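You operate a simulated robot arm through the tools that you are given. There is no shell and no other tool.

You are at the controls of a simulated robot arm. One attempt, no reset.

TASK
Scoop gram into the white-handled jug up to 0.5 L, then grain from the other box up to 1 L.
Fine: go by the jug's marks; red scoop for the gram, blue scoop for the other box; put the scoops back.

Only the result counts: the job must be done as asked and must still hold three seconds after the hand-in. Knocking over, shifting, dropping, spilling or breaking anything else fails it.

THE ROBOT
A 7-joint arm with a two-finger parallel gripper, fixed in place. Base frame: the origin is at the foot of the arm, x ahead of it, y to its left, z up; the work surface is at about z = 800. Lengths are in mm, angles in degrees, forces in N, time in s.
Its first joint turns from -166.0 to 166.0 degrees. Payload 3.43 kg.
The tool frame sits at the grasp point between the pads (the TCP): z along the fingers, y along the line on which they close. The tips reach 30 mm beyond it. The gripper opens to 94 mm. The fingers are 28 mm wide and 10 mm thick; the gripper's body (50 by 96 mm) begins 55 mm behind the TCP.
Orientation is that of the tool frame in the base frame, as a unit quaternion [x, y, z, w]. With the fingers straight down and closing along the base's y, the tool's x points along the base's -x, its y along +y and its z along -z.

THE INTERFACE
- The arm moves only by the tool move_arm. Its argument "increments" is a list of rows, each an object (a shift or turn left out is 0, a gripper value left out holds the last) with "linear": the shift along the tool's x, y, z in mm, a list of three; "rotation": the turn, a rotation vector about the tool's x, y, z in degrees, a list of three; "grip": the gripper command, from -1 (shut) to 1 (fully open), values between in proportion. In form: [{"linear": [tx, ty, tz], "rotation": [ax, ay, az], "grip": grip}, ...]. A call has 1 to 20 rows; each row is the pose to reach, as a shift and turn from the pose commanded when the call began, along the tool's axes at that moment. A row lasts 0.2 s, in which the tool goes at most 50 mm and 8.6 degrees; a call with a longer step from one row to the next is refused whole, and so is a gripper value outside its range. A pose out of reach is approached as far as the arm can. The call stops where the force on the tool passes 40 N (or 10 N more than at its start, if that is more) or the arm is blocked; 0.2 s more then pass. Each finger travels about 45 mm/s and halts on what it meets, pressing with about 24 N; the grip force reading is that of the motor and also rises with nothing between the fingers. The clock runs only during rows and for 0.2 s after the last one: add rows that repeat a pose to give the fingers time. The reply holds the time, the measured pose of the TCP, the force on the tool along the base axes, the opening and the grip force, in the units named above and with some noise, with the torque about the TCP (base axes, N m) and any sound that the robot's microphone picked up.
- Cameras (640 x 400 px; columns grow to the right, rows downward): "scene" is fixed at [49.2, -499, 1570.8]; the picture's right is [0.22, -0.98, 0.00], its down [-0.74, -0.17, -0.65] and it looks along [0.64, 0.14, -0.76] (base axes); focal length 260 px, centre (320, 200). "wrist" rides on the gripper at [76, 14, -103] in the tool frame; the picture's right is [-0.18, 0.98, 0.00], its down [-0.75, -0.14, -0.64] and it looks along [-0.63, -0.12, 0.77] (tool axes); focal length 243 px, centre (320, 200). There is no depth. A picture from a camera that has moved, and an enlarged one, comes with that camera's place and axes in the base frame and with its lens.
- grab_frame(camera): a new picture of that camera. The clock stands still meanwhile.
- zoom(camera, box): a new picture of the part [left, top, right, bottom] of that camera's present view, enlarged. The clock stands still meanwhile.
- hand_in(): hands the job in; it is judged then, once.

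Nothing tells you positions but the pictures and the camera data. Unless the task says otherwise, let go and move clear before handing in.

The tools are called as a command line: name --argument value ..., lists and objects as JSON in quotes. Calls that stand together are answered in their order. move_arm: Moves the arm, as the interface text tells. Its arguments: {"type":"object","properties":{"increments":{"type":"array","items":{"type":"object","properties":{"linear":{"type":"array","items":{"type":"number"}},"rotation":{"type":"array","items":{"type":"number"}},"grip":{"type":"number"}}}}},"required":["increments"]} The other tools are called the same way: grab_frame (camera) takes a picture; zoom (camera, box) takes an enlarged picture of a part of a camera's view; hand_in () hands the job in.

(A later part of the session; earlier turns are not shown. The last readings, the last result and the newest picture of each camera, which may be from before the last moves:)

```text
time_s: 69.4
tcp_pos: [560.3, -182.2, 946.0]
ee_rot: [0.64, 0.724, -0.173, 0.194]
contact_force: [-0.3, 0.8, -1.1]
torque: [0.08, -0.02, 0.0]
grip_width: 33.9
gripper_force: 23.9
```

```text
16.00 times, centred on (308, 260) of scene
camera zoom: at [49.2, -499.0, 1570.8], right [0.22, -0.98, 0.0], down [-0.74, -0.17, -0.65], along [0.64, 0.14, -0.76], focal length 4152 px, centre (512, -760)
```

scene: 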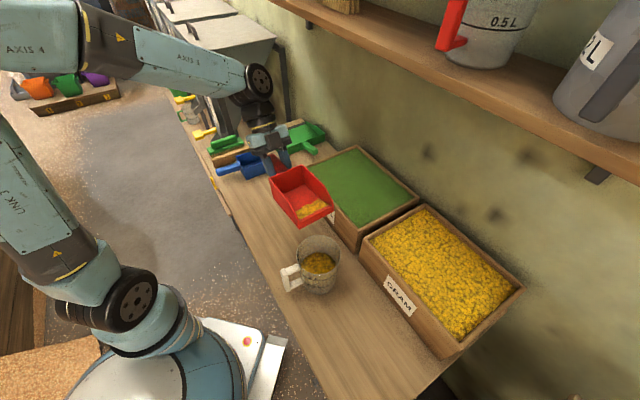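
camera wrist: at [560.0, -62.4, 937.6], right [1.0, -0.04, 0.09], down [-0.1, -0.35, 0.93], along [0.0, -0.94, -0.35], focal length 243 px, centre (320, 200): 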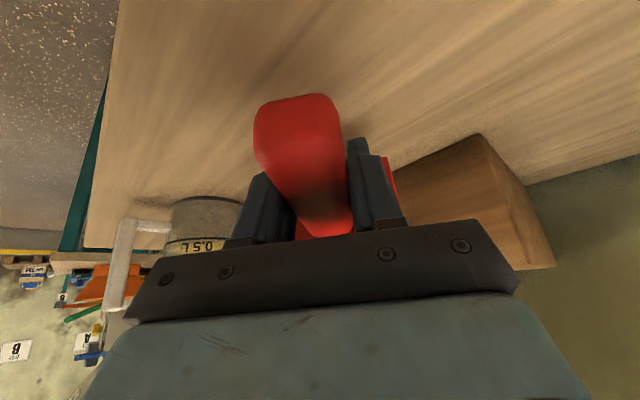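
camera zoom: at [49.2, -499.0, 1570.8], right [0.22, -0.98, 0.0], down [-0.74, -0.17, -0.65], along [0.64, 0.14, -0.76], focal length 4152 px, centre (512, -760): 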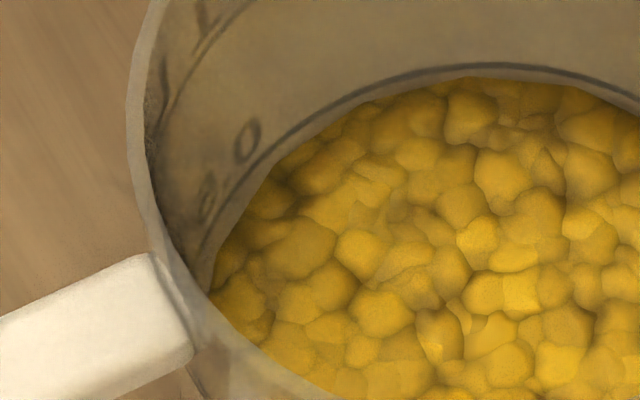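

Accounting for the roughly 3 mm wall, the gram surface coincides with the 0.5 L ring in both views. The small residue goes back into the gram box: I'll rise first, then move over.

move_arm --increments '[{"linear": [-15, 0, -26]}, {"linear": [-30, 0, -52]}, {"linear": [-45, 0, -78]}, {"linear": [-74.6, -8.1, -68.2], "rotation": [3.64, 0, 6.31]}, {"linear": [-104.2, -16.1, -58.3], "rotation": [7.29, 0, 12.63]}, {"linear": [-133.8, -24.2, -48.5], "rotation": [10.93, 0, 18.94]}, {"linear": [-163.3, -32.3, -38.7], "rotation": [14.57, 0, 25.26]}, {"linear": [-192.9, -40.4, -28.9], "rotation": [18.21, 0, 31.57]}, {"linear": [-222.5, -48.4, -19], "rotation": [21.86, 0, 37.89]}, {"linear": [-252.1, -56.5, -9.2], "rotation": [25.5, 0, 44.2]}, {"linear": [-252.1, -56.5, -9.2], "rotation": [25.5, 0, 44.2]}]'

```text
time_s: 71.8
tcp_pos: [529.6, -400.1, 1079.2]
ee_rot: [0.889, 0.377, -0.238, 0.1]
contact_force: [0.9, -0.6, -1.0]
torque: [0.1, -0.04, 0.01]
grip_width: 33.9
gripper_force: 23.9
```

move_arm --increments '[{"linear": [-20.4, 22.5, 15.2]}, {"linear": [-40.7, 44.9, 30.4]}, {"linear": [-61.1, 67.4, 45.6]}, {"linear": [-81.4, 89.9, 60.9]}, {"linear": [-101.8, 112.3, 76.1]}, {"linear": [-122.1, 134.8, 91.3]}, {"linear": [-142.5, 157.2, 106.5]}, {"linear": [-162.8, 179.7, 121.7]}, {"linear": [-162.8, 179.7, 121.7]}]'

```text
time_s: 73.8
tcp_pos: [520.5, -669.1, 1056.1]
ee_rot: [0.889, 0.378, -0.239, 0.102]
contact_force: [0.4, 0.1, -1.4]
torque: [0.06, -0.07, -0.04]
grip_width: 34.0
gripper_force: 24.5
```

move_arm --increments '[{"linear": [-3, 0, -5], "rotation": [0, 8, 0]}, {"linear": [-6, 0, -10], "rotation": [0, 16, 0]}, {"linear": [-9, 0, -15.5], "rotation": [0, 24, 0]}, {"linear": [-12, 0, -21], "rotation": [0, 32, 0]}, {"linear": [-15, 0, -26], "rotation": [0, 40, 0]}, {"linear": [-18, 0, -31], "rotation": [0, 48, 0]}, {"linear": [-21, 0, -36], "rotation": [0, 56, 0]}, {"linear": [-23, 0, -40], "rotation": [0, 64, 0]}, {"linear": [-25, 0, -43.3], "rotation": [0, 72, 0]}, {"linear": [-25, 0, -43.3], "rotation": [0, 72, 0]}, {"linear": [-25, 0, -43.3], "rotation": [0, 72, 0]}, {"linear": [-25, 0, -43.3], "rotation": [0, 72, 0]}, {"linear": [-25, 0, -43.3], "rotation": [0, 72, 0]}]'

zoom --camera "scene" --box '[340, 100, 530, 300]'

```text
time_s: 76.6
tcp_pos: [520.0, -670.4, 1106.2]
ee_rot: [0.859, 0.365, 0.33, -0.14]
contact_force: [-0.2, 1.1, -1.3]
torque: [0.03, 0.02, 0.0]
grip_width: 33.9
gripper_force: 24.1
```

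```text
2.00 times, centred on (435, 200) of scene
camera zoom: at [49.2, -499.0, 1570.8], right [0.22, -0.98, 0.0], down [-0.74, -0.17, -0.65], along [0.64, 0.14, -0.76], focal length 519 px, centre (90, 200)
```

zoom: 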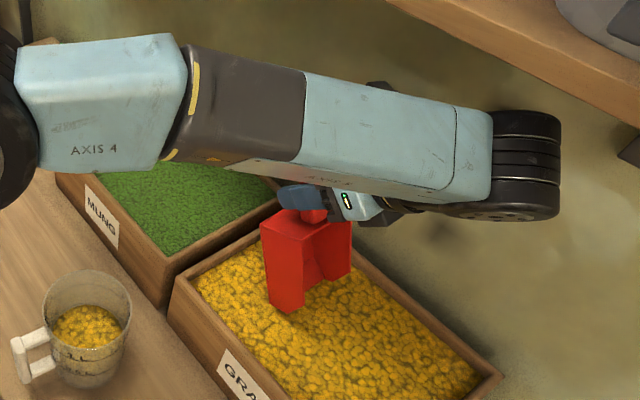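

move_arm --increments '[{"linear": [-4, 0, 4], "rotation": [0, -8, 0]}, {"linear": [-8, 0, 8.5], "rotation": [0, -16, 0]}, {"linear": [-12, 0, 13], "rotation": [0, -24, 0]}, {"linear": [-16, 0, 17.5], "rotation": [0, -32, 0]}, {"linear": [-20, 0, 22], "rotation": [0, -40, 0]}, {"linear": [-24, 0, 26.5], "rotation": [0, -48, 0]}, {"linear": [-28, 0, 31], "rotation": [0, -56, 0]}, {"linear": [-30.8, 0, 34.2], "rotation": [0, -62, 0]}, {"linear": [-30.8, 0, 34.2], "rotation": [0, -62, 0]}]'

zoom --camera "scene" --box '[340, 100, 530, 300]'

```text
time_s: 78.6
tcp_pos: [520.3, -669.8, 1058.7]
ee_rot: [0.906, 0.385, -0.161, 0.069]
contact_force: [-0.5, -0.4, -0.3]
torque: [0.05, -0.05, -0.01]
grip_width: 34.1
gripper_force: 24.2
```

```text
2.00 times, centred on (435, 200) of scene
camera zoom: at [49.2, -499.0, 1570.8], right [0.22, -0.98, 0.0], down [-0.74, -0.17, -0.65], along [0.64, 0.14, -0.76], focal length 519 px, centre (90, 200)
```

zoom: 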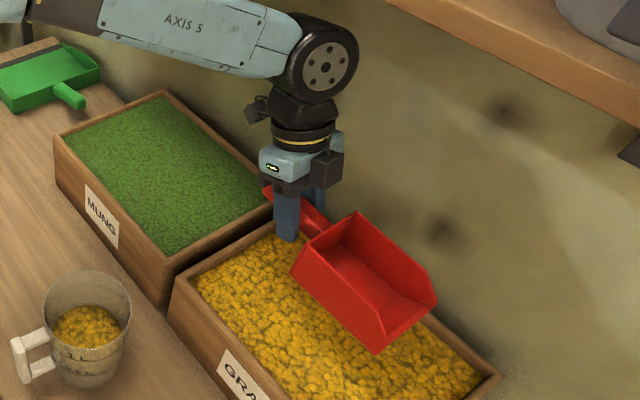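

The red scoop is empty, so I'll carry it back to where it came from.

move_arm --increments '[{"linear": [22.7, -22.6, -11]}, {"linear": [45.4, -45.1, -22.1]}, {"linear": [68, -67.7, -33.1]}, {"linear": [90.7, -90.3, -44.2]}, {"linear": [113.4, -112.8, -55.2]}, {"linear": [136.1, -135.4, -66.2]}, {"linear": [158.7, -157.9, -77.3]}, {"linear": [181.4, -180.5, -88.3]}, {"linear": [181.4, -180.5, -88.3]}]'

move_arm --increments '[{"linear": [20.6, -13.7, 0.2], "rotation": [-2.76, 0, -7.58]}, {"linear": [41.3, -27.4, 0.5], "rotation": [-5.53, 0, -15.16]}, {"linear": [61.9, -41.1, 0.7], "rotation": [-8.29, 0, -22.75]}, {"linear": [82.6, -54.8, 0.9], "rotation": [-11.05, 0, -30.33]}, {"linear": [103.2, -68.5, 1.1], "rotation": [-13.82, 0, -37.91]}, {"linear": [123.9, -82.2, 1.4], "rotation": [-16.58, 0, -45.49]}, {"linear": [144.5, -95.9, 1.6], "rotation": [-19.35, 0, -53.07]}, {"linear": [165.2, -109.6, 1.8], "rotation": [-22.11, 0, -60.65]}, {"linear": [185.8, -123.3, 2], "rotation": [-24.87, 0, -68.24]}, {"linear": [206.5, -137, 2.3], "rotation": [-27.64, 0, -75.82]}, {"linear": [227.1, -150.7, 2.5], "rotation": [-30.4, 0, -83.4]}, {"linear": [227.1, -150.7, 2.5], "rotation": [-30.4, 0, -83.4]}]'

```text
time_s: 80.6
tcp_pos: [530.3, -398.6, 1078.5]
ee_rot: [0.906, 0.386, -0.161, 0.069]
contact_force: [0.2, 0.0, -1.3]
torque: [0.03, -0.07, -0.02]
grip_width: 34.0
gripper_force: 23.9
```

```text
time_s: 83.2
tcp_pos: [566.7, -141.1, 1000.2]
ee_rot: [0.378, 0.909, -0.066, 0.16]
contact_force: [0.0, 0.5, -1.1]
torque: [0.04, 0.02, -0.01]
grip_width: 34.2
gripper_force: 24.1
```

move_arm --increments '[{"linear": [9, 0.2, 26]}, {"linear": [19, 0.4, 54]}, {"linear": [29, 0.6, 82]}, {"linear": [39, 0.7, 111]}, {"linear": [45, 0.7, 128]}, {"linear": [49.3, 0.7, 141.7]}, {"linear": [49.3, 0.7, 141.7]}]'

zoom --camera "scene" --box '[190, 130, 310, 230]'

```text
time_s: 84.8
tcp_pos: [569.8, -143.5, 850.0]
ee_rot: [0.377, 0.91, -0.067, 0.161]
contact_force: [-0.1, 0.3, -1.1]
torque: [0.07, 0.09, -0.01]
grip_width: 34.1
gripper_force: 23.9
```

```text
4.00 times, centred on (250, 180) of scene
camera zoom: at [49.2, -499.0, 1570.8], right [0.22, -0.98, 0.0], down [-0.74, -0.17, -0.65], along [0.64, 0.14, -0.76], focal length 1038 px, centre (600, 280)
```

zoom: 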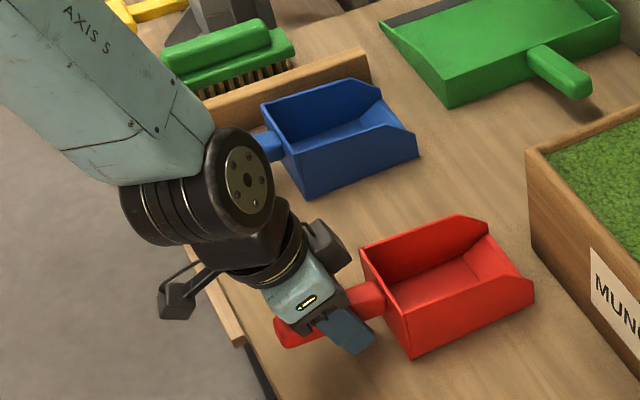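

move_arm --increments '[{"linear": [0.7, 0, 2]}, {"linear": [1.4, 0, 3.8]}, {"linear": [2, 0, 5.5]}, {"linear": [2, 0, 5.5]}]'

```text
time_s: 85.8
tcp_pos: [569.5, -142.3, 843.5]
ee_rot: [0.378, 0.909, -0.066, 0.161]
contact_force: [-1.9, 4.7, 15.7]
torque: [-0.33, -0.31, -0.02]
grip_width: 34.3
gripper_force: 23.6
```

The scoop has touched the table, so I'll ease off slightly and then open.

move_arm --increments '[{"linear": [-0.25, 0, -0.7]}, {"linear": [-0.25, 0, -0.7]}]'

move_arm --increments '[{"grip": -0.6}, {"grip": -0.2}, {"grip": 0.2}, {"grip": 0.6}, {"grip": 1}, {"grip": 1}, {"grip": 1}]'

zoom --camera "scene" --box '[190, 130, 310, 230]'

grab_frame --camera "wrist"

```text
time_s: 86.4
tcp_pos: [570.0, -142.7, 845.6]
ee_rot: [0.378, 0.909, -0.067, 0.159]
contact_force: [-0.8, 2.2, 3.8]
torque: [-0.02, 0.02, 0.01]
grip_width: 34.0
gripper_force: 24.2
```

```text
time_s: 88.0
tcp_pos: [570.0, -143.6, 845.4]
ee_rot: [0.379, 0.909, -0.067, 0.16]
contact_force: [0.0, -0.6, 0.4]
torque: [-0.02, -0.03, -0.01]
grip_width: 93.9
gripper_force: 0.0
```

```text
4.00 times, centred on (250, 180) of scene
camera zoom: at [49.2, -499.0, 1570.8], right [0.22, -0.98, 0.0], down [-0.74, -0.17, -0.65], along [0.64, 0.14, -0.76], focal length 1038 px, centre (600, 280)
```

zoom: 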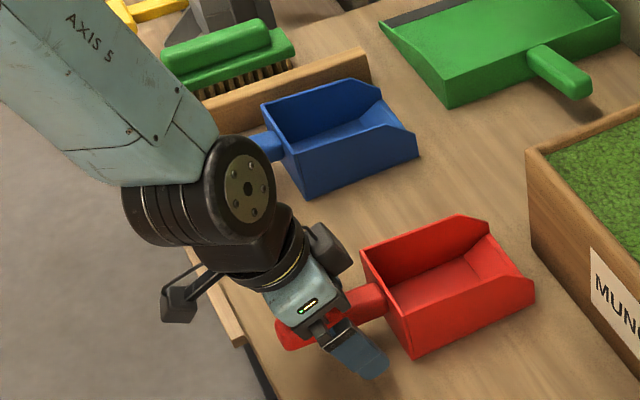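

```text
taken
camera wrist: at [505.5, -57.9, 915.8], right [0.82, 0.57, 0.06], down [0.24, -0.45, 0.86], along [0.52, -0.69, -0.5], focal length 243 px, centre (320, 200)
```

wrist: 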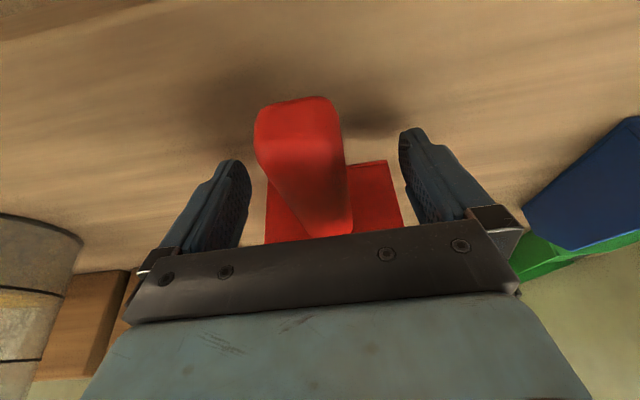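

The red scoop is back in place. I'll rise and move above the blue scoop for a close look; there's a wooden block right beside it.

move_arm --increments '[{"linear": [-12, 0, -33]}, {"linear": [-24, 0, -66]}, {"linear": [-40, 0, -110]}, {"linear": [-55, 0, -150]}, {"linear": [-68, 0, -188]}, {"linear": [-68, 0, -188]}]'

zoom --camera "scene" --box '[190, 130, 310, 230]'

grab_frame --camera "wrist"

```text
time_s: 89.4
tcp_pos: [570.1, -142.5, 1045.0]
ee_rot: [0.378, 0.909, -0.066, 0.16]
contact_force: [-0.1, 1.0, 0.4]
torque: [0.01, 0.0, -0.01]
grip_width: 94.1
gripper_force: 0.1
```

```text
4.00 times, centred on (250, 180) of scene
camera zoom: at [49.2, -499.0, 1570.8], right [0.22, -0.98, 0.0], down [-0.74, -0.17, -0.65], along [0.64, 0.14, -0.76], focal length 1038 px, centre (600, 280)
```

zoom: 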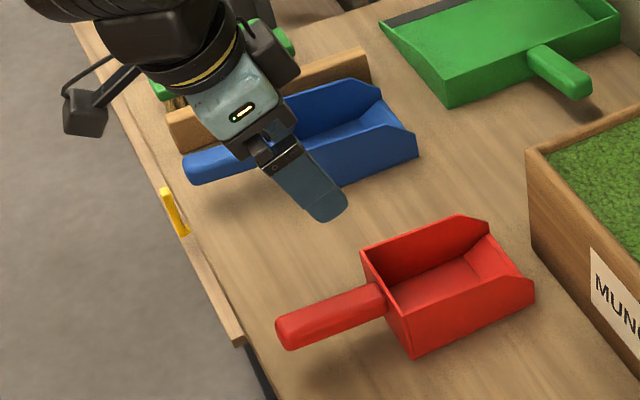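

```text
taken
camera wrist: at [505.3, -57.4, 1115.9], right [0.82, 0.57, 0.06], down [0.24, -0.45, 0.86], along [0.52, -0.69, -0.5], focal length 243 px, centre (320, 200)
```

wrist: 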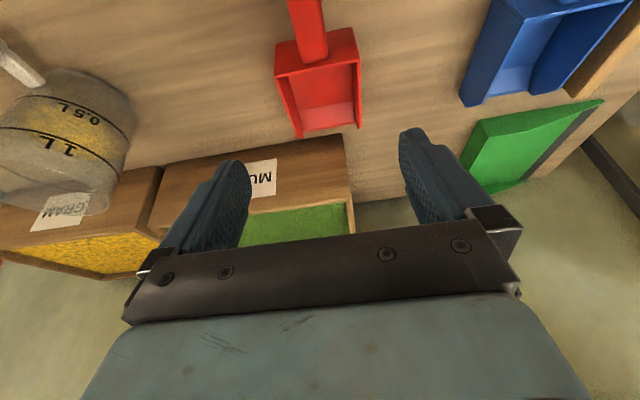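

move_arm --increments '[{"linear": [0, 38.7, 0]}, {"linear": [0, 77.3, 0]}, {"linear": [0, 116, 0]}, {"linear": [0, 154.7, 0]}, {"linear": [0, 193.3, 0]}, {"linear": [-0.8, 232, 0.3]}, {"linear": [-0.8, 232, 0.3]}]'

grab_frame --camera "wrist"

zoom --camera "wrist" --box '[220, 0, 440, 180]'

grab_frame --camera "scene"

```text
time_s: 91.0
tcp_pos: [737.5, 21.1, 1043.7]
ee_rot: [0.378, 0.91, -0.067, 0.16]
contact_force: [0.2, -0.1, 0.4]
torque: [-0.01, 0.03, 0.05]
grip_width: 94.0
gripper_force: 0.0
```

```text
taken
camera wrist: at [672.5, 107.1, 1114.8], right [0.82, 0.57, 0.06], down [0.24, -0.45, 0.86], along [0.52, -0.69, -0.5], focal length 243 px, centre (320, 200)
```

wrist: 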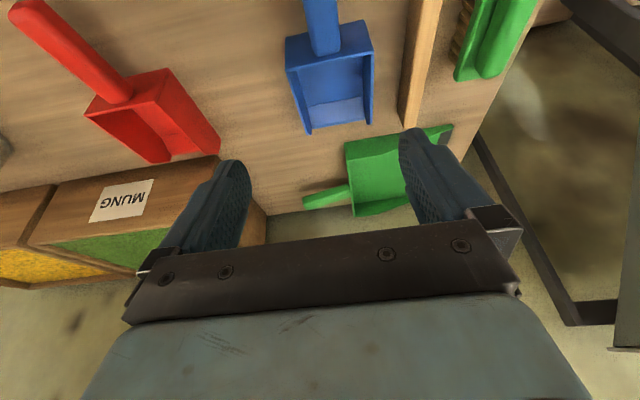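

```text
2.22 times, centred on (330, 90) of wrist
camera zoom: at [672.5, 107.1, 1114.8], right [0.82, 0.57, 0.06], down [0.24, -0.45, 0.86], along [0.52, -0.69, -0.5], focal length 539 px, centre (298, 444)
```

zoom: 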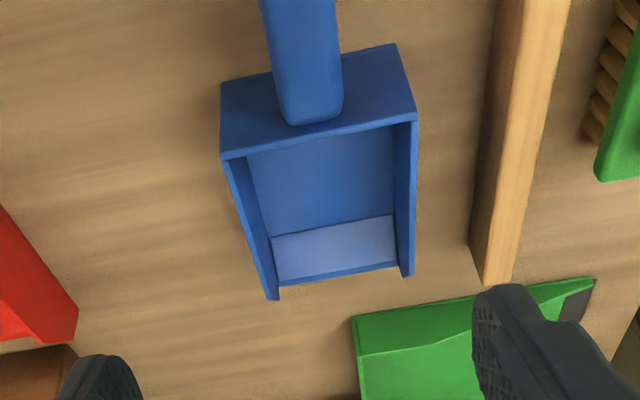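

```text
taken
```

scene: 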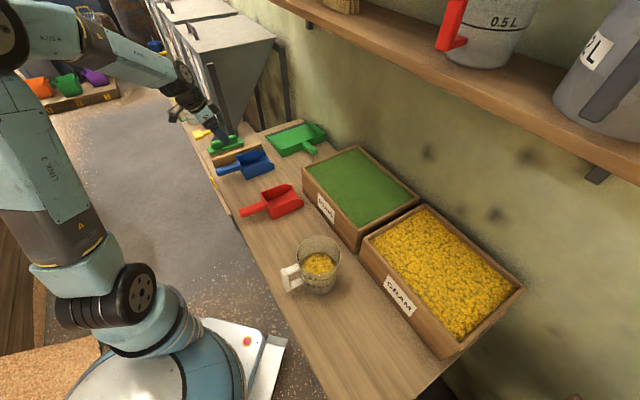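

The blue scoop matches the red one: its back-wall midpoint is at (776, 4), its axis is at -45°, and there's enough clearance to the wooden block. I'll descend to just above its handle first.

move_arm --increments '[{"linear": [12.7, 4, 33.7]}, {"linear": [25.3, 8, 67.5]}, {"linear": [38, 12, 101]}, {"linear": [46, 15.6, 122]}, {"linear": [50.6, 15.6, 134.9]}, {"linear": [50.6, 15.6, 134.9]}]'

grab_frame --camera "wrist"

zoom --camera "scene" --box '[190, 110, 310, 210]'

```text
time_s: 92.4
tcp_pos: [743.4, 31.7, 900.2]
ee_rot: [0.377, 0.91, -0.066, 0.16]
contact_force: [-0.3, 0.6, -0.3]
torque: [-0.01, -0.01, 0.01]
grip_width: 94.0
gripper_force: 0.0
```

```text
taken
camera wrist: at [678.9, 117.4, 970.9], right [0.82, 0.57, 0.06], down [0.24, -0.45, 0.86], along [0.52, -0.69, -0.5], focal length 243 px, centre (320, 200)
```

wrist: 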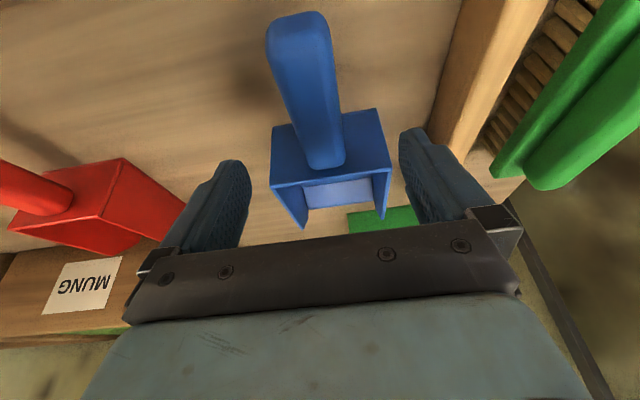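

```text
4.00 times, centred on (250, 160) of scene
camera zoom: at [49.2, -499.0, 1570.8], right [0.22, -0.98, 0.0], down [-0.74, -0.17, -0.65], along [0.64, 0.14, -0.76], focal length 1038 px, centre (600, 360)
```

zoom: 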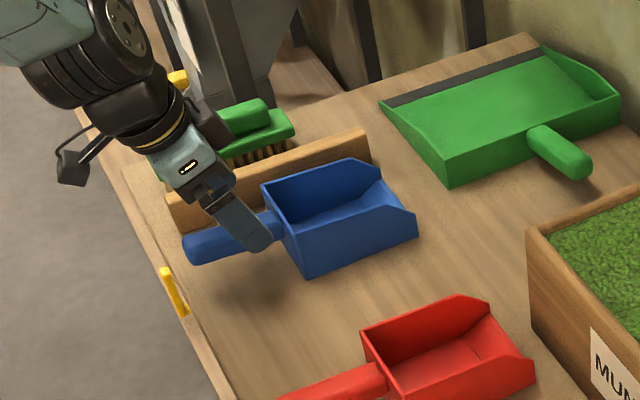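

move_arm --increments '[{"linear": [4, 1.5, 12]}, {"linear": [8, 2.9, 25]}, {"linear": [12, 2.9, 38]}, {"linear": [15, 2.9, 47]}, {"linear": [17.1, 2.9, 53.5]}, {"linear": [17.1, 2.9, 53.5]}]'

grab_frame --camera "wrist"

```text
time_s: 93.8
tcp_pos: [747.3, 32.9, 843.0]
ee_rot: [0.379, 0.909, -0.067, 0.16]
contact_force: [0.4, 0.4, 0.4]
torque: [0.01, 0.0, -0.01]
grip_width: 94.0
gripper_force: 0.0
```

```text
taken
camera wrist: at [682.7, 117.7, 914.9], right [0.82, 0.57, 0.06], down [0.24, -0.45, 0.86], along [0.52, -0.69, -0.5], focal length 243 px, centre (320, 200)
```

wrist: 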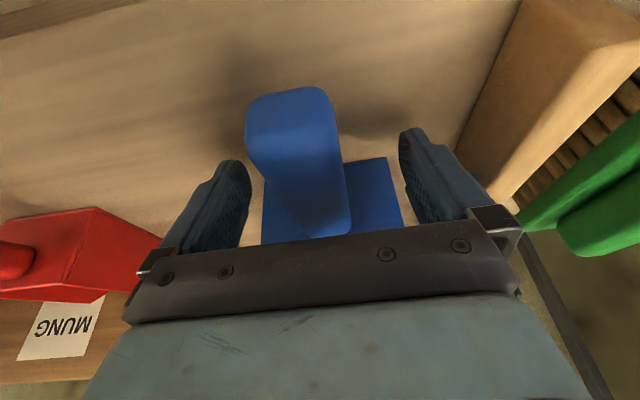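

move_arm --increments '[{"linear": [0, -2, 0], "grip": 1}, {"linear": [0, -2, 0], "grip": -1}, {"linear": [0, -2, 0], "grip": -1}, {"linear": [0, -2, 0], "grip": -1}, {"linear": [0, -2, 0], "grip": -1}, {"linear": [0, -2, 0], "grip": -1}, {"linear": [0, -2, 0], "grip": -1}, {"linear": [0, -2, 0], "grip": -1}]'

zoom --camera "scene" --box '[190, 110, 310, 210]'

```text
time_s: 95.6
tcp_pos: [747.8, 30.7, 844.5]
ee_rot: [0.377, 0.91, -0.067, 0.16]
contact_force: [0.8, -0.3, 0.6]
torque: [0.0, -0.04, 0.02]
grip_width: 33.8
gripper_force: 24.4
```

```text
4.00 times, centred on (250, 160) of scene
camera zoom: at [49.2, -499.0, 1570.8], right [0.22, -0.98, 0.0], down [-0.74, -0.17, -0.65], along [0.64, 0.14, -0.76], focal length 1038 px, centre (600, 360)
```

zoom: 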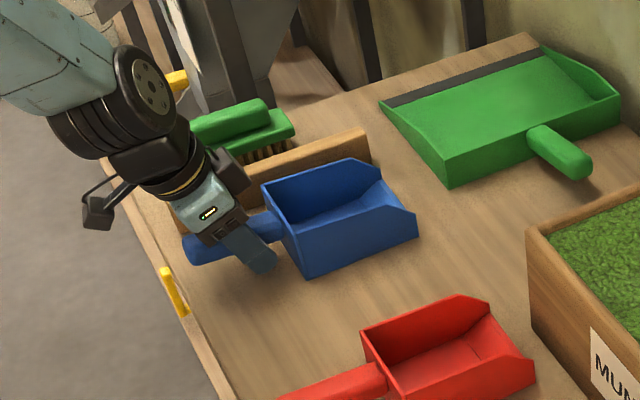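

The grip is good. I'll lift the blue scoop, then swing it over the mung box.

move_arm --increments '[{"linear": [-3.4, 0, -9.4], "grip": -1}, {"linear": [-10.3, 0, -28.2]}, {"linear": [-22, 0, -60]}, {"linear": [-34, 0, -94]}, {"linear": [-48, 0, -132]}, {"linear": [-62, 0, -170]}, {"linear": [-75, 0, -207]}, {"linear": [-85.5, 0, -235]}, {"linear": [-85.5, 0, -235]}]'

move_arm --increments '[{"linear": [-27.6, -23, 13.3], "rotation": [2.76, 0, 7.61]}, {"linear": [-55.1, -46.1, 26.6], "rotation": [5.53, 0, 15.22]}, {"linear": [-82.7, -69.1, 40], "rotation": [8.29, 0, 22.83]}, {"linear": [-110.2, -92.2, 53.3], "rotation": [11.05, 0, 30.44]}, {"linear": [-137.8, -115.2, 66.6], "rotation": [13.82, 0, 38.05]}, {"linear": [-165.3, -138.3, 79.9], "rotation": [16.58, 0, 45.65]}, {"linear": [-192.9, -161.3, 93.2], "rotation": [19.35, 0, 53.26]}, {"linear": [-220.4, -184.4, 106.5], "rotation": [22.11, 0, 60.87]}, {"linear": [-248, -207.4, 119.9], "rotation": [24.87, 0, 68.48]}, {"linear": [-275.5, -230.5, 133.2], "rotation": [27.64, 0, 76.09]}, {"linear": [-303.1, -253.5, 146.5], "rotation": [30.4, 0, 83.7]}, {"linear": [-303.1, -253.5, 146.5], "rotation": [30.4, 0, 83.7]}]'

grab_frame --camera "scene"

grab_frame --camera "wrist"

```text
time_s: 97.6
tcp_pos: [747.6, 30.1, 1095.0]
ee_rot: [0.378, 0.91, -0.066, 0.161]
contact_force: [-0.3, -0.2, -1.1]
torque: [0.07, 0.07, 0.01]
grip_width: 33.8
gripper_force: 24.1
```

```text
time_s: 100.2
tcp_pos: [802.7, -386.2, 1060.3]
ee_rot: [0.908, 0.382, -0.16, 0.068]
contact_force: [-1.0, -0.1, -2.0]
torque: [0.06, -0.07, -0.01]
grip_width: 33.7
gripper_force: 24.3
```

```text
taken
```

scene: 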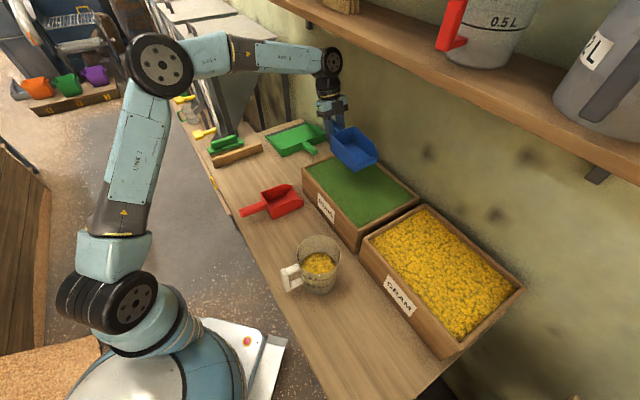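

```text
taken
camera wrist: at [886.9, -319.3, 1131.3], right [0.58, -0.81, 0.06], down [-0.44, -0.25, 0.86], along [-0.68, -0.53, -0.51], focal length 243 px, centre (320, 200)
```

wrist: 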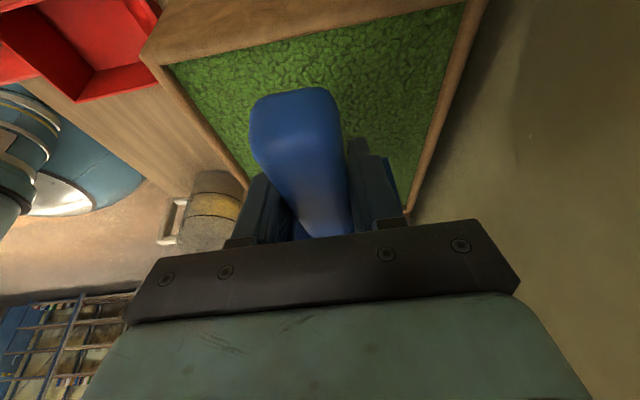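

The blue scoop is centred over the mung box. I'll pitch down and dig in.

move_arm --increments '[{"rotation": [0, 8, 0]}, {"rotation": [0, 16, 0]}, {"rotation": [0, 24, 0]}, {"rotation": [0, 32, 0]}, {"rotation": [0, 35, 0]}, {"linear": [-1.3, 0, 11.1], "rotation": [0, 35, 0]}, {"linear": [-2.6, 0, 22.2], "rotation": [0, 35, 0]}, {"linear": [-5.4, 0, 34.9], "rotation": [0, 35, 0]}, {"linear": [-7.2, 0, 47.4], "rotation": [0, 35, 0]}, {"linear": [-10.4, 0, 59.2], "rotation": [0, 35, 0]}, {"linear": [-14.5, 0, 71.3], "rotation": [0, 35, 0]}, {"linear": [-18.9, 0, 82.4], "rotation": [0, 35, 0]}, {"linear": [-22.8, 0, 92.4], "rotation": [0, 35, 0]}, {"linear": [-25.8, 0, 98.8], "rotation": [0, 35, 0]}]'

zoom --camera "scene" --box '[280, 80, 440, 260]'

```text
time_s: 103.2
tcp_pos: [762.4, -427.3, 975.4]
ee_rot: [0.913, 0.386, 0.119, -0.051]
contact_force: [0.3, 0.1, -5.0]
torque: [0.16, -0.15, -0.01]
grip_width: 34.0
gripper_force: 23.8
```

```text
2.22 times, centred on (360, 170) of scene
camera zoom: at [49.2, -499.0, 1570.8], right [0.22, -0.98, 0.0], down [-0.74, -0.17, -0.65], along [0.64, 0.14, -0.76], focal length 577 px, centre (231, 267)
```

zoom: 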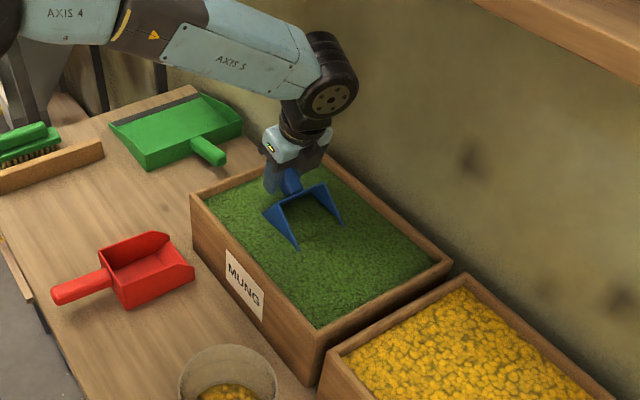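

move_arm --increments '[{"linear": [-11.2, 0, 3.2], "rotation": [0, -5, 0]}, {"linear": [-22.7, 0, 7.4], "rotation": [0, -10, 0]}, {"linear": [-34.7, 0, 13.5], "rotation": [0, -16, 0]}, {"linear": [-45, 0, 21.1], "rotation": [0, -22, 0]}, {"linear": [-52.4, 0, 29.5], "rotation": [0, -28, 0]}, {"linear": [-55.9, 0, 34.7], "rotation": [0, -34, 0]}, {"linear": [-55.4, 0, 32.7], "rotation": [0, -40, 0]}, {"linear": [-53.9, 0, 26.9], "rotation": [0, -43, 0]}, {"linear": [-53.9, 0, 26.9], "rotation": [0, -43, 0]}, {"linear": [-48.7, 0, 7.6], "rotation": [0, -43, 0]}, {"linear": [-43.5, 0, -11.7], "rotation": [0, -43, 0]}, {"linear": [-38.3, 0, -31], "rotation": [0, -43, 0]}, {"linear": [-33.1, 0, -50.3], "rotation": [0, -43, 0]}, {"linear": [-28, 0, -69.7], "rotation": [0, -43, 0]}, {"linear": [-28, 0, -69.7], "rotation": [0, -43, 0]}]'

zoom --camera "scene" --box '[290, 90, 440, 240]'

grab_frame --camera "scene"

```text
time_s: 106.4
tcp_pos: [731.1, -458.6, 1036.9]
ee_rot: [0.894, 0.377, -0.223, 0.094]
contact_force: [0.4, -0.5, -5.2]
torque: [0.21, -0.24, -0.01]
grip_width: 34.1
gripper_force: 24.1
```

```text
2.67 times, centred on (365, 165) of scene
camera zoom: at [49.2, -499.0, 1570.8], right [0.22, -0.98, 0.0], down [-0.74, -0.17, -0.65], along [0.64, 0.14, -0.76], focal length 692 px, centre (200, 293)
```

zoom: 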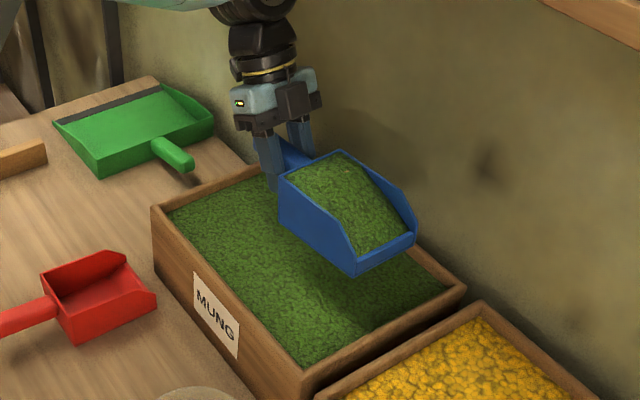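

```text
taken
```

scene: 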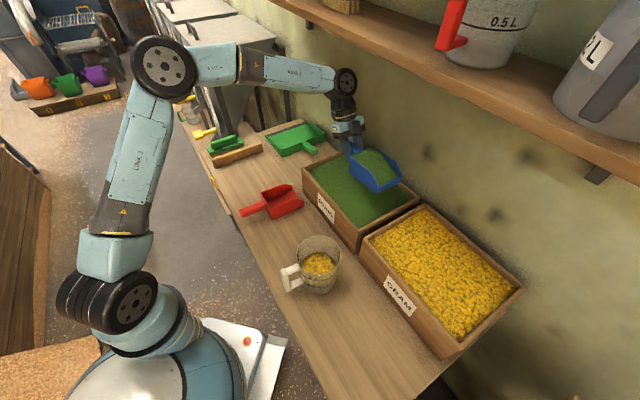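

A good scoop of mung, and it's level. I'll carry it smoothly to the pre-pour position above the jug.

move_arm --increments '[{"linear": [-0.7, -5.5, 0]}, {"linear": [-2.6, -19.3, 0]}, {"linear": [-5.1, -38.7, 0]}, {"linear": [-8.4, -63.5, 0]}, {"linear": [-12.1, -91.1, 0]}, {"linear": [-16.1, -121.5, 0]}, {"linear": [-20.2, -151.9, 0]}, {"linear": [-24.2, -182.3, 0]}, {"linear": [-28.3, -212.7, 0]}, {"linear": [-31.6, -237.5, -0.5]}, {"linear": [-34.1, -256.9, -0.7]}, {"linear": [-36, -270.7, -0.8]}, {"linear": [-36.7, -276.2, -0.8]}, {"linear": [-36.7, -276.2, -0.8]}]'

zoom --camera "scene" --box '[260, 180, 400, 310]'

grab_frame --camera "wrist"

```text
time_s: 109.4
tcp_pos: [511.4, -289.9, 1054.4]
ee_rot: [0.894, 0.378, -0.223, 0.094]
contact_force: [-0.4, -1.8, -4.4]
torque: [0.24, -0.23, 0.03]
grip_width: 34.1
gripper_force: 24.5
```

```text
3.08 times, centred on (330, 245) of scene
camera zoom: at [49.2, -499.0, 1570.8], right [0.22, -0.98, 0.0], down [-0.74, -0.17, -0.65], along [0.64, 0.14, -0.76], focal length 798 px, centre (289, 62)
```

zoom: 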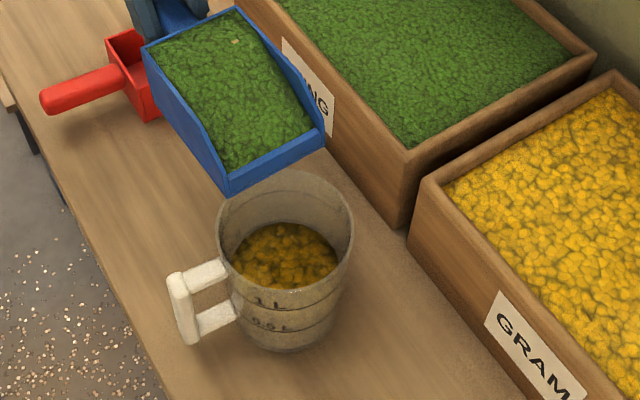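

```text
taken
camera wrist: at [602.1, -217.0, 1109.5], right [0.59, -0.8, 0.09], down [-0.36, -0.16, 0.92], along [-0.72, -0.57, -0.38], focal length 243 px, centre (320, 200)
```

wrist: 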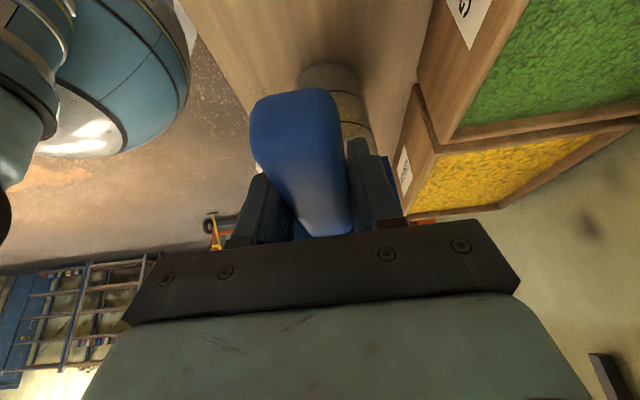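

move_arm --increments '[{"linear": [7, 0, 13.2]}, {"linear": [14.1, 0, 26.5]}, {"linear": [20.2, 0, 40.2], "rotation": [0, 3, 0]}, {"linear": [21.1, 0, 42], "rotation": [0, 8, 0]}, {"linear": [21.1, 0, 42], "rotation": [0, 8, 0]}]'

zoom --camera "scene" --box '[260, 180, 400, 310]'

```text
time_s: 110.6
tcp_pos: [511.1, -290.6, 1007.7]
ee_rot: [0.907, 0.383, -0.159, 0.067]
contact_force: [0.2, 0.1, -5.8]
torque: [0.21, -0.22, -0.01]
grip_width: 33.8
gripper_force: 24.5
```

```text
3.08 times, centred on (330, 245) of scene
camera zoom: at [49.2, -499.0, 1570.8], right [0.22, -0.98, 0.0], down [-0.74, -0.17, -0.65], along [0.64, 0.14, -0.76], focal length 798 px, centre (289, 62)
```

zoom: 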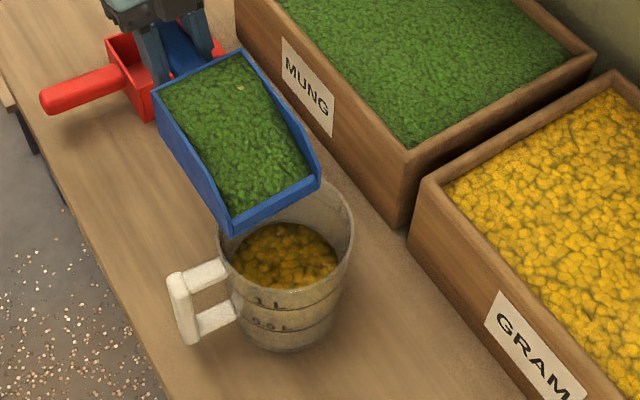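

move_arm --increments '[{"linear": [-3.6, 0, -5], "rotation": [0, 2.5, 0]}, {"linear": [-7.3, 0, -10.1], "rotation": [0, 5, 0]}, {"linear": [-7.3, 0, -10.1], "rotation": [0, 5, 0]}]'

zoom --camera "scene" --box '[270, 210, 380, 300]'

```text
time_s: 111.4
tcp_pos: [508.2, -292.6, 1019.2]
ee_rot: [0.914, 0.386, -0.119, 0.05]
contact_force: [0.0, 0.3, -4.9]
torque: [0.15, -0.2, -0.01]
grip_width: 34.1
gripper_force: 23.6
```

```text
4.44 times, centred on (325, 255) of scene
camera zoom: at [49.2, -499.0, 1570.8], right [0.22, -0.98, 0.0], down [-0.74, -0.17, -0.65], along [0.64, 0.14, -0.76], focal length 1153 px, centre (298, -44)
```

zoom: 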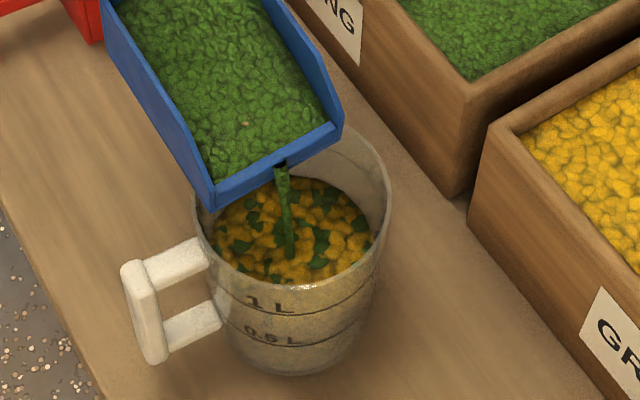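

move_arm --increments '[{"linear": [-3.7, 0, -5], "rotation": [0, 2.5, 0]}, {"linear": [-7.5, 0, -10.1], "rotation": [0, 5, 0]}, {"linear": [-7.5, 0, -10.1], "rotation": [0, 5, 0]}, {"linear": [-7.5, 0, -10.1], "rotation": [0, 5, 0]}]'

zoom --camera "scene" --box '[270, 210, 380, 300]'

```text
time_s: 112.4
tcp_pos: [504.0, -295.7, 1030.3]
ee_rot: [0.918, 0.388, -0.079, 0.034]
contact_force: [-0.1, 0.2, -3.4]
torque: [0.12, -0.15, 0.01]
grip_width: 33.9
gripper_force: 23.7
```

```text
4.44 times, centred on (325, 255) of scene
camera zoom: at [49.2, -499.0, 1570.8], right [0.22, -0.98, 0.0], down [-0.74, -0.17, -0.65], along [0.64, 0.14, -0.76], focal length 1153 px, centre (298, -44)
```

zoom: 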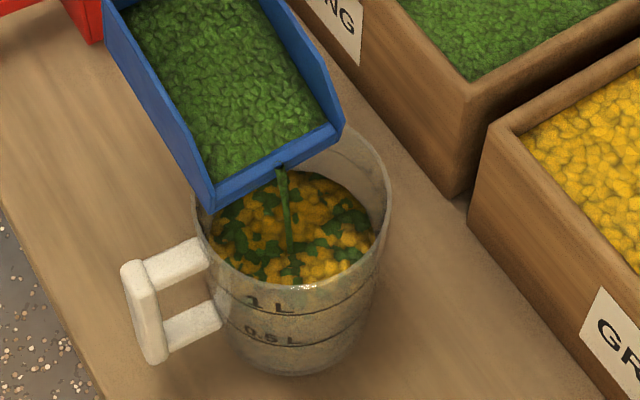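

move_arm --increments '[{"linear": [-4, 0, -5.5], "rotation": [0, 2.5, 0]}, {"linear": [-8.1, 0, -11.1], "rotation": [0, 5, 0]}, {"linear": [-8.1, 0, -11.1], "rotation": [0, 5, 0]}, {"linear": [-8.1, 0, -11.1], "rotation": [0, 5, 0]}]'

zoom --camera "scene" --box '[270, 210, 380, 300]'

```text
time_s: 113.4
tcp_pos: [501.1, -298.9, 1044.4]
ee_rot: [0.92, 0.389, -0.04, 0.018]
contact_force: [0.1, -0.4, -3.3]
torque: [0.13, -0.14, 0.02]
grip_width: 34.1
gripper_force: 23.9
```

```text
4.44 times, centred on (325, 255) of scene
camera zoom: at [49.2, -499.0, 1570.8], right [0.22, -0.98, 0.0], down [-0.74, -0.17, -0.65], along [0.64, 0.14, -0.76], focal length 1153 px, centre (298, -44)
```

zoom: 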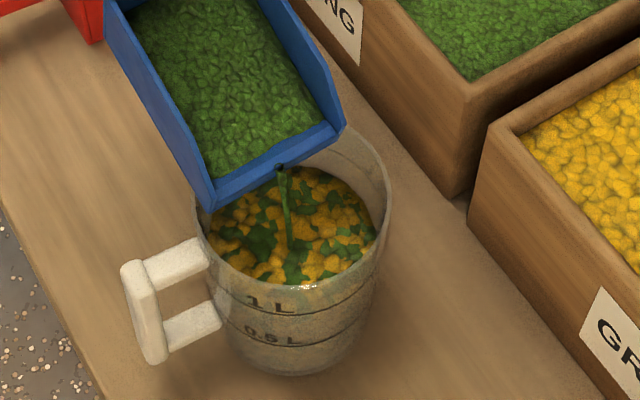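

Flow is steady and landing in the jug. I'll keep pitching.

move_arm --increments '[{"linear": [-4, 0, -5.5], "rotation": [0, 2.5, 0]}, {"linear": [-8, 0, -11], "rotation": [0, 5, 0]}, {"linear": [-8, 0, -11], "rotation": [0, 5, 0]}, {"linear": [-8, 0, -11], "rotation": [0, 5, 0]}]'

zoom --camera "scene" --box '[270, 210, 380, 300]'

```text
time_s: 114.4
tcp_pos: [496.1, -305.0, 1054.2]
ee_rot: [0.921, 0.39, 0.001, -0.001]
contact_force: [0.1, -0.6, -3.1]
torque: [0.12, -0.09, 0.02]
grip_width: 33.8
gripper_force: 24.5
```

```text
4.44 times, centred on (325, 255) of scene
camera zoom: at [49.2, -499.0, 1570.8], right [0.22, -0.98, 0.0], down [-0.74, -0.17, -0.65], along [0.64, 0.14, -0.76], focal length 1153 px, centre (298, -44)
```

zoom: 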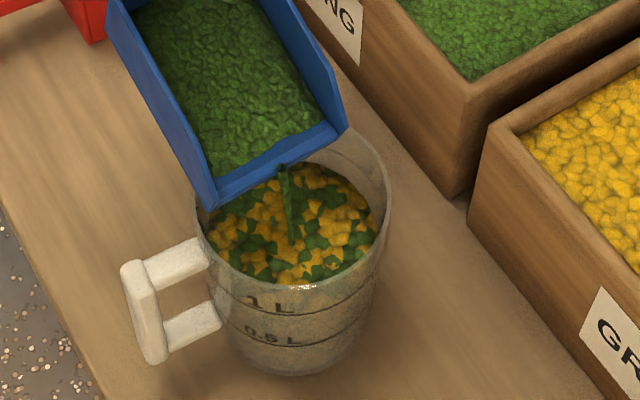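

move_arm --increments '[{"linear": [-4.2, 0, -6.5], "rotation": [0, 2.5, 0]}, {"linear": [-8.4, 0, -13], "rotation": [0, 5, 0]}, {"linear": [-8.4, 0, -13], "rotation": [0, 5, 0]}, {"linear": [-8.4, 0, -13], "rotation": [0, 5, 0]}]'

zoom --camera "scene" --box '[270, 210, 380, 300]'

```text
time_s: 115.4
tcp_pos: [490.6, -311.5, 1067.9]
ee_rot: [0.92, 0.389, 0.041, -0.017]
contact_force: [-1.0, 0.5, -1.5]
torque: [0.08, -0.05, 0.01]
grip_width: 34.0
gripper_force: 24.1
```

```text
4.44 times, centred on (325, 255) of scene
camera zoom: at [49.2, -499.0, 1570.8], right [0.22, -0.98, 0.0], down [-0.74, -0.17, -0.65], along [0.64, 0.14, -0.76], focal length 1153 px, centre (298, -44)
```

zoom: 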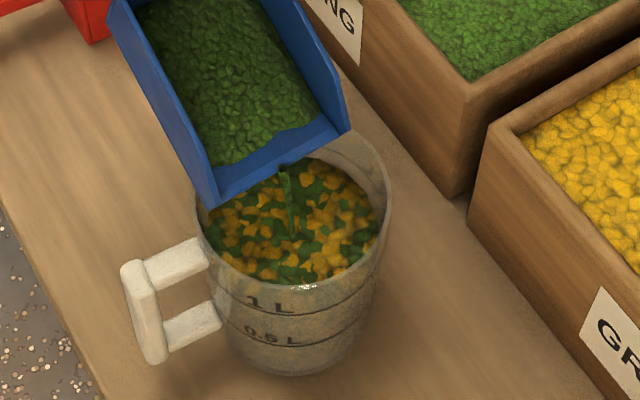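

move_arm --increments '[{"linear": [-4.2, 0, -6.6], "rotation": [0, 2.5, 0]}, {"linear": [-8.5, 0, -13.2], "rotation": [0, 5, 0]}, {"linear": [-8.5, 0, -13.2], "rotation": [0, 5, 0]}, {"linear": [-8.5, 0, -13.2], "rotation": [0, 5, 0]}]'

zoom --camera "scene" --box '[270, 210, 380, 300]'

```text
time_s: 116.4
tcp_pos: [484.5, -317.2, 1080.2]
ee_rot: [0.918, 0.388, 0.081, -0.035]
contact_force: [-0.1, 0.5, -1.7]
torque: [0.07, -0.1, 0.0]
grip_width: 34.1
gripper_force: 23.9
```

```text
4.44 times, centred on (325, 255) of scene
camera zoom: at [49.2, -499.0, 1570.8], right [0.22, -0.98, 0.0], down [-0.74, -0.17, -0.65], along [0.64, 0.14, -0.76], focal length 1153 px, centre (298, -44)
```

zoom: 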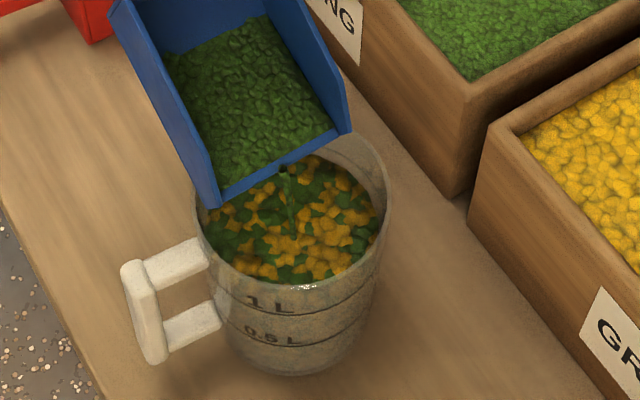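

move_arm --increments '[{"linear": [-5, 0, -7.7], "rotation": [0, 3, 0]}, {"linear": [-10, 0, -15.4], "rotation": [0, 6, 0]}, {"linear": [-10, 0, -15.4], "rotation": [0, 6, 0]}, {"linear": [-10, 0, -15.4], "rotation": [0, 6, 0]}]'

zoom --camera "scene" --box '[270, 210, 380, 300]'

```text
time_s: 117.4
tcp_pos: [475.1, -329.8, 1095.5]
ee_rot: [0.912, 0.385, 0.13, -0.055]
contact_force: [-0.4, -1.2, -0.6]
torque: [0.04, -0.06, 0.02]
grip_width: 33.8
gripper_force: 24.3
```

```text
4.44 times, centred on (325, 255) of scene
camera zoom: at [49.2, -499.0, 1570.8], right [0.22, -0.98, 0.0], down [-0.74, -0.17, -0.65], along [0.64, 0.14, -0.76], focal length 1153 px, centre (298, -44)
```

zoom: 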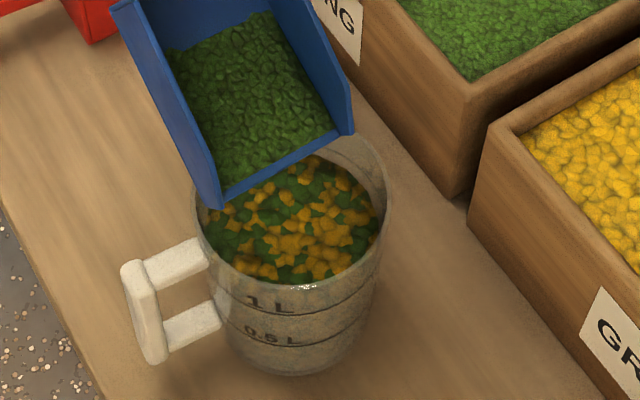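

move_arm --increments '[{"linear": [-6.5, 0, -11.6], "rotation": [0, 4, 0]}, {"linear": [-13, 0, -23.3], "rotation": [0, 8, 0]}, {"linear": [-13, 0, -23.3], "rotation": [0, 8, 0]}]'

zoom --camera "scene" --box '[290, 230, 350, 295]'

```text
time_s: 118.2
tcp_pos: [460.9, -342.3, 1114.0]
ee_rot: [0.901, 0.38, 0.193, -0.08]
contact_force: [-0.3, 0.1, -1.6]
torque: [0.02, -0.01, -0.01]
grip_width: 34.0
gripper_force: 24.0
```

```text
6.15 times, centred on (320, 262) of scene
camera zoom: at [49.2, -499.0, 1570.8], right [0.22, -0.98, 0.0], down [-0.74, -0.17, -0.65], along [0.64, 0.14, -0.76], focal length 1597 px, centre (320, -185)
```

zoom: 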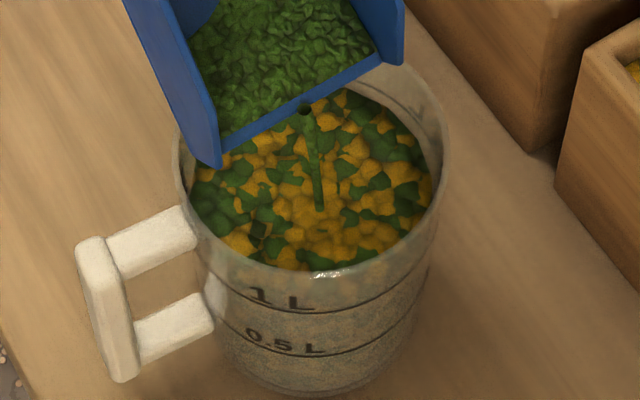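

move_arm --increments '[{"rotation": [0, 1, 0]}]'

zoom --camera "scene" --box '[290, 230, 350, 295]'

```text
time_s: 118.6
tcp_pos: [461.5, -341.3, 1113.9]
ee_rot: [0.899, 0.38, 0.201, -0.083]
contact_force: [0.3, 0.3, -0.7]
torque: [0.01, -0.03, 0.01]
grip_width: 33.9
gripper_force: 24.1
```

```text
6.15 times, centred on (320, 262) of scene
camera zoom: at [49.2, -499.0, 1570.8], right [0.22, -0.98, 0.0], down [-0.74, -0.17, -0.65], along [0.64, 0.14, -0.76], focal length 1597 px, centre (320, -185)
```

zoom: 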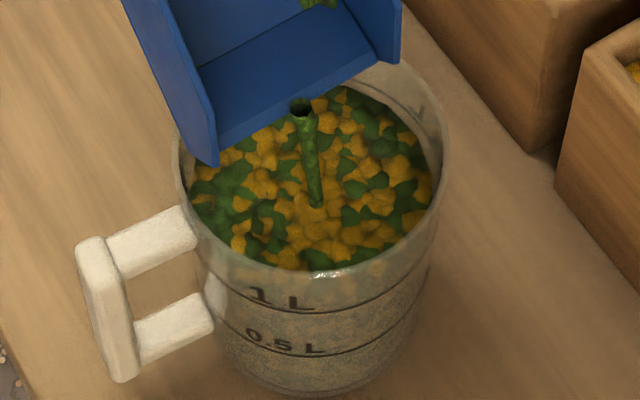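

move_arm --increments '[{"rotation": [0, 3, 0]}, {"rotation": [0, 4, 0]}]'

move_arm --increments '[{"linear": [10, 0, 5], "rotation": [0, -7.5, 0]}, {"linear": [21, 0, 10.6], "rotation": [0, -15, 0]}, {"linear": [32, 0, 16.3], "rotation": [0, -22.5, 0]}, {"linear": [42, 0, 21.4], "rotation": [0, -30, 0]}, {"linear": [52, 0, 26.5], "rotation": [0, -38, 0]}, {"linear": [62.4, 0, 31.8], "rotation": [0, -46, 0]}, {"linear": [70, 0, 35.5], "rotation": [0, -51, 0]}, {"linear": [70, 0, 35.5], "rotation": [0, -51, 0]}]'

zoom --camera "scene" --box '[290, 230, 350, 295]'

grab_frame --camera "scene"

```text
time_s: 119.2
tcp_pos: [462.1, -340.3, 1112.3]
ee_rot: [0.892, 0.376, 0.232, -0.098]
contact_force: [-0.2, -0.9, -0.9]
torque: [0.02, -0.05, 0.01]
grip_width: 34.0
gripper_force: 23.9
```

```text
time_s: 121.0
tcp_pos: [516.0, -284.6, 1115.3]
ee_rot: [0.905, 0.381, -0.176, 0.074]
contact_force: [-0.2, -1.1, -2.0]
torque: [0.05, -0.07, -0.01]
grip_width: 34.1
gripper_force: 24.8
```

```text
6.15 times, centred on (320, 262) of scene
camera zoom: at [49.2, -499.0, 1570.8], right [0.22, -0.98, 0.0], down [-0.74, -0.17, -0.65], along [0.64, 0.14, -0.76], focal length 1597 px, centre (320, -185)
```

zoom: 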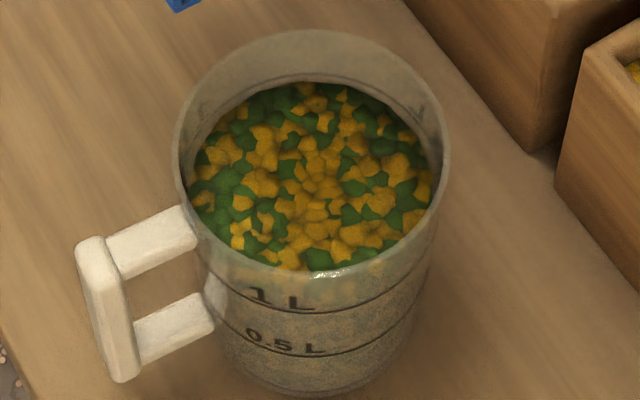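

```text
taken
```

scene: 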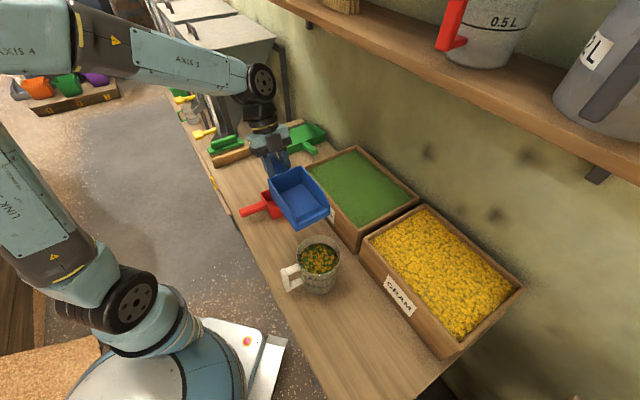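

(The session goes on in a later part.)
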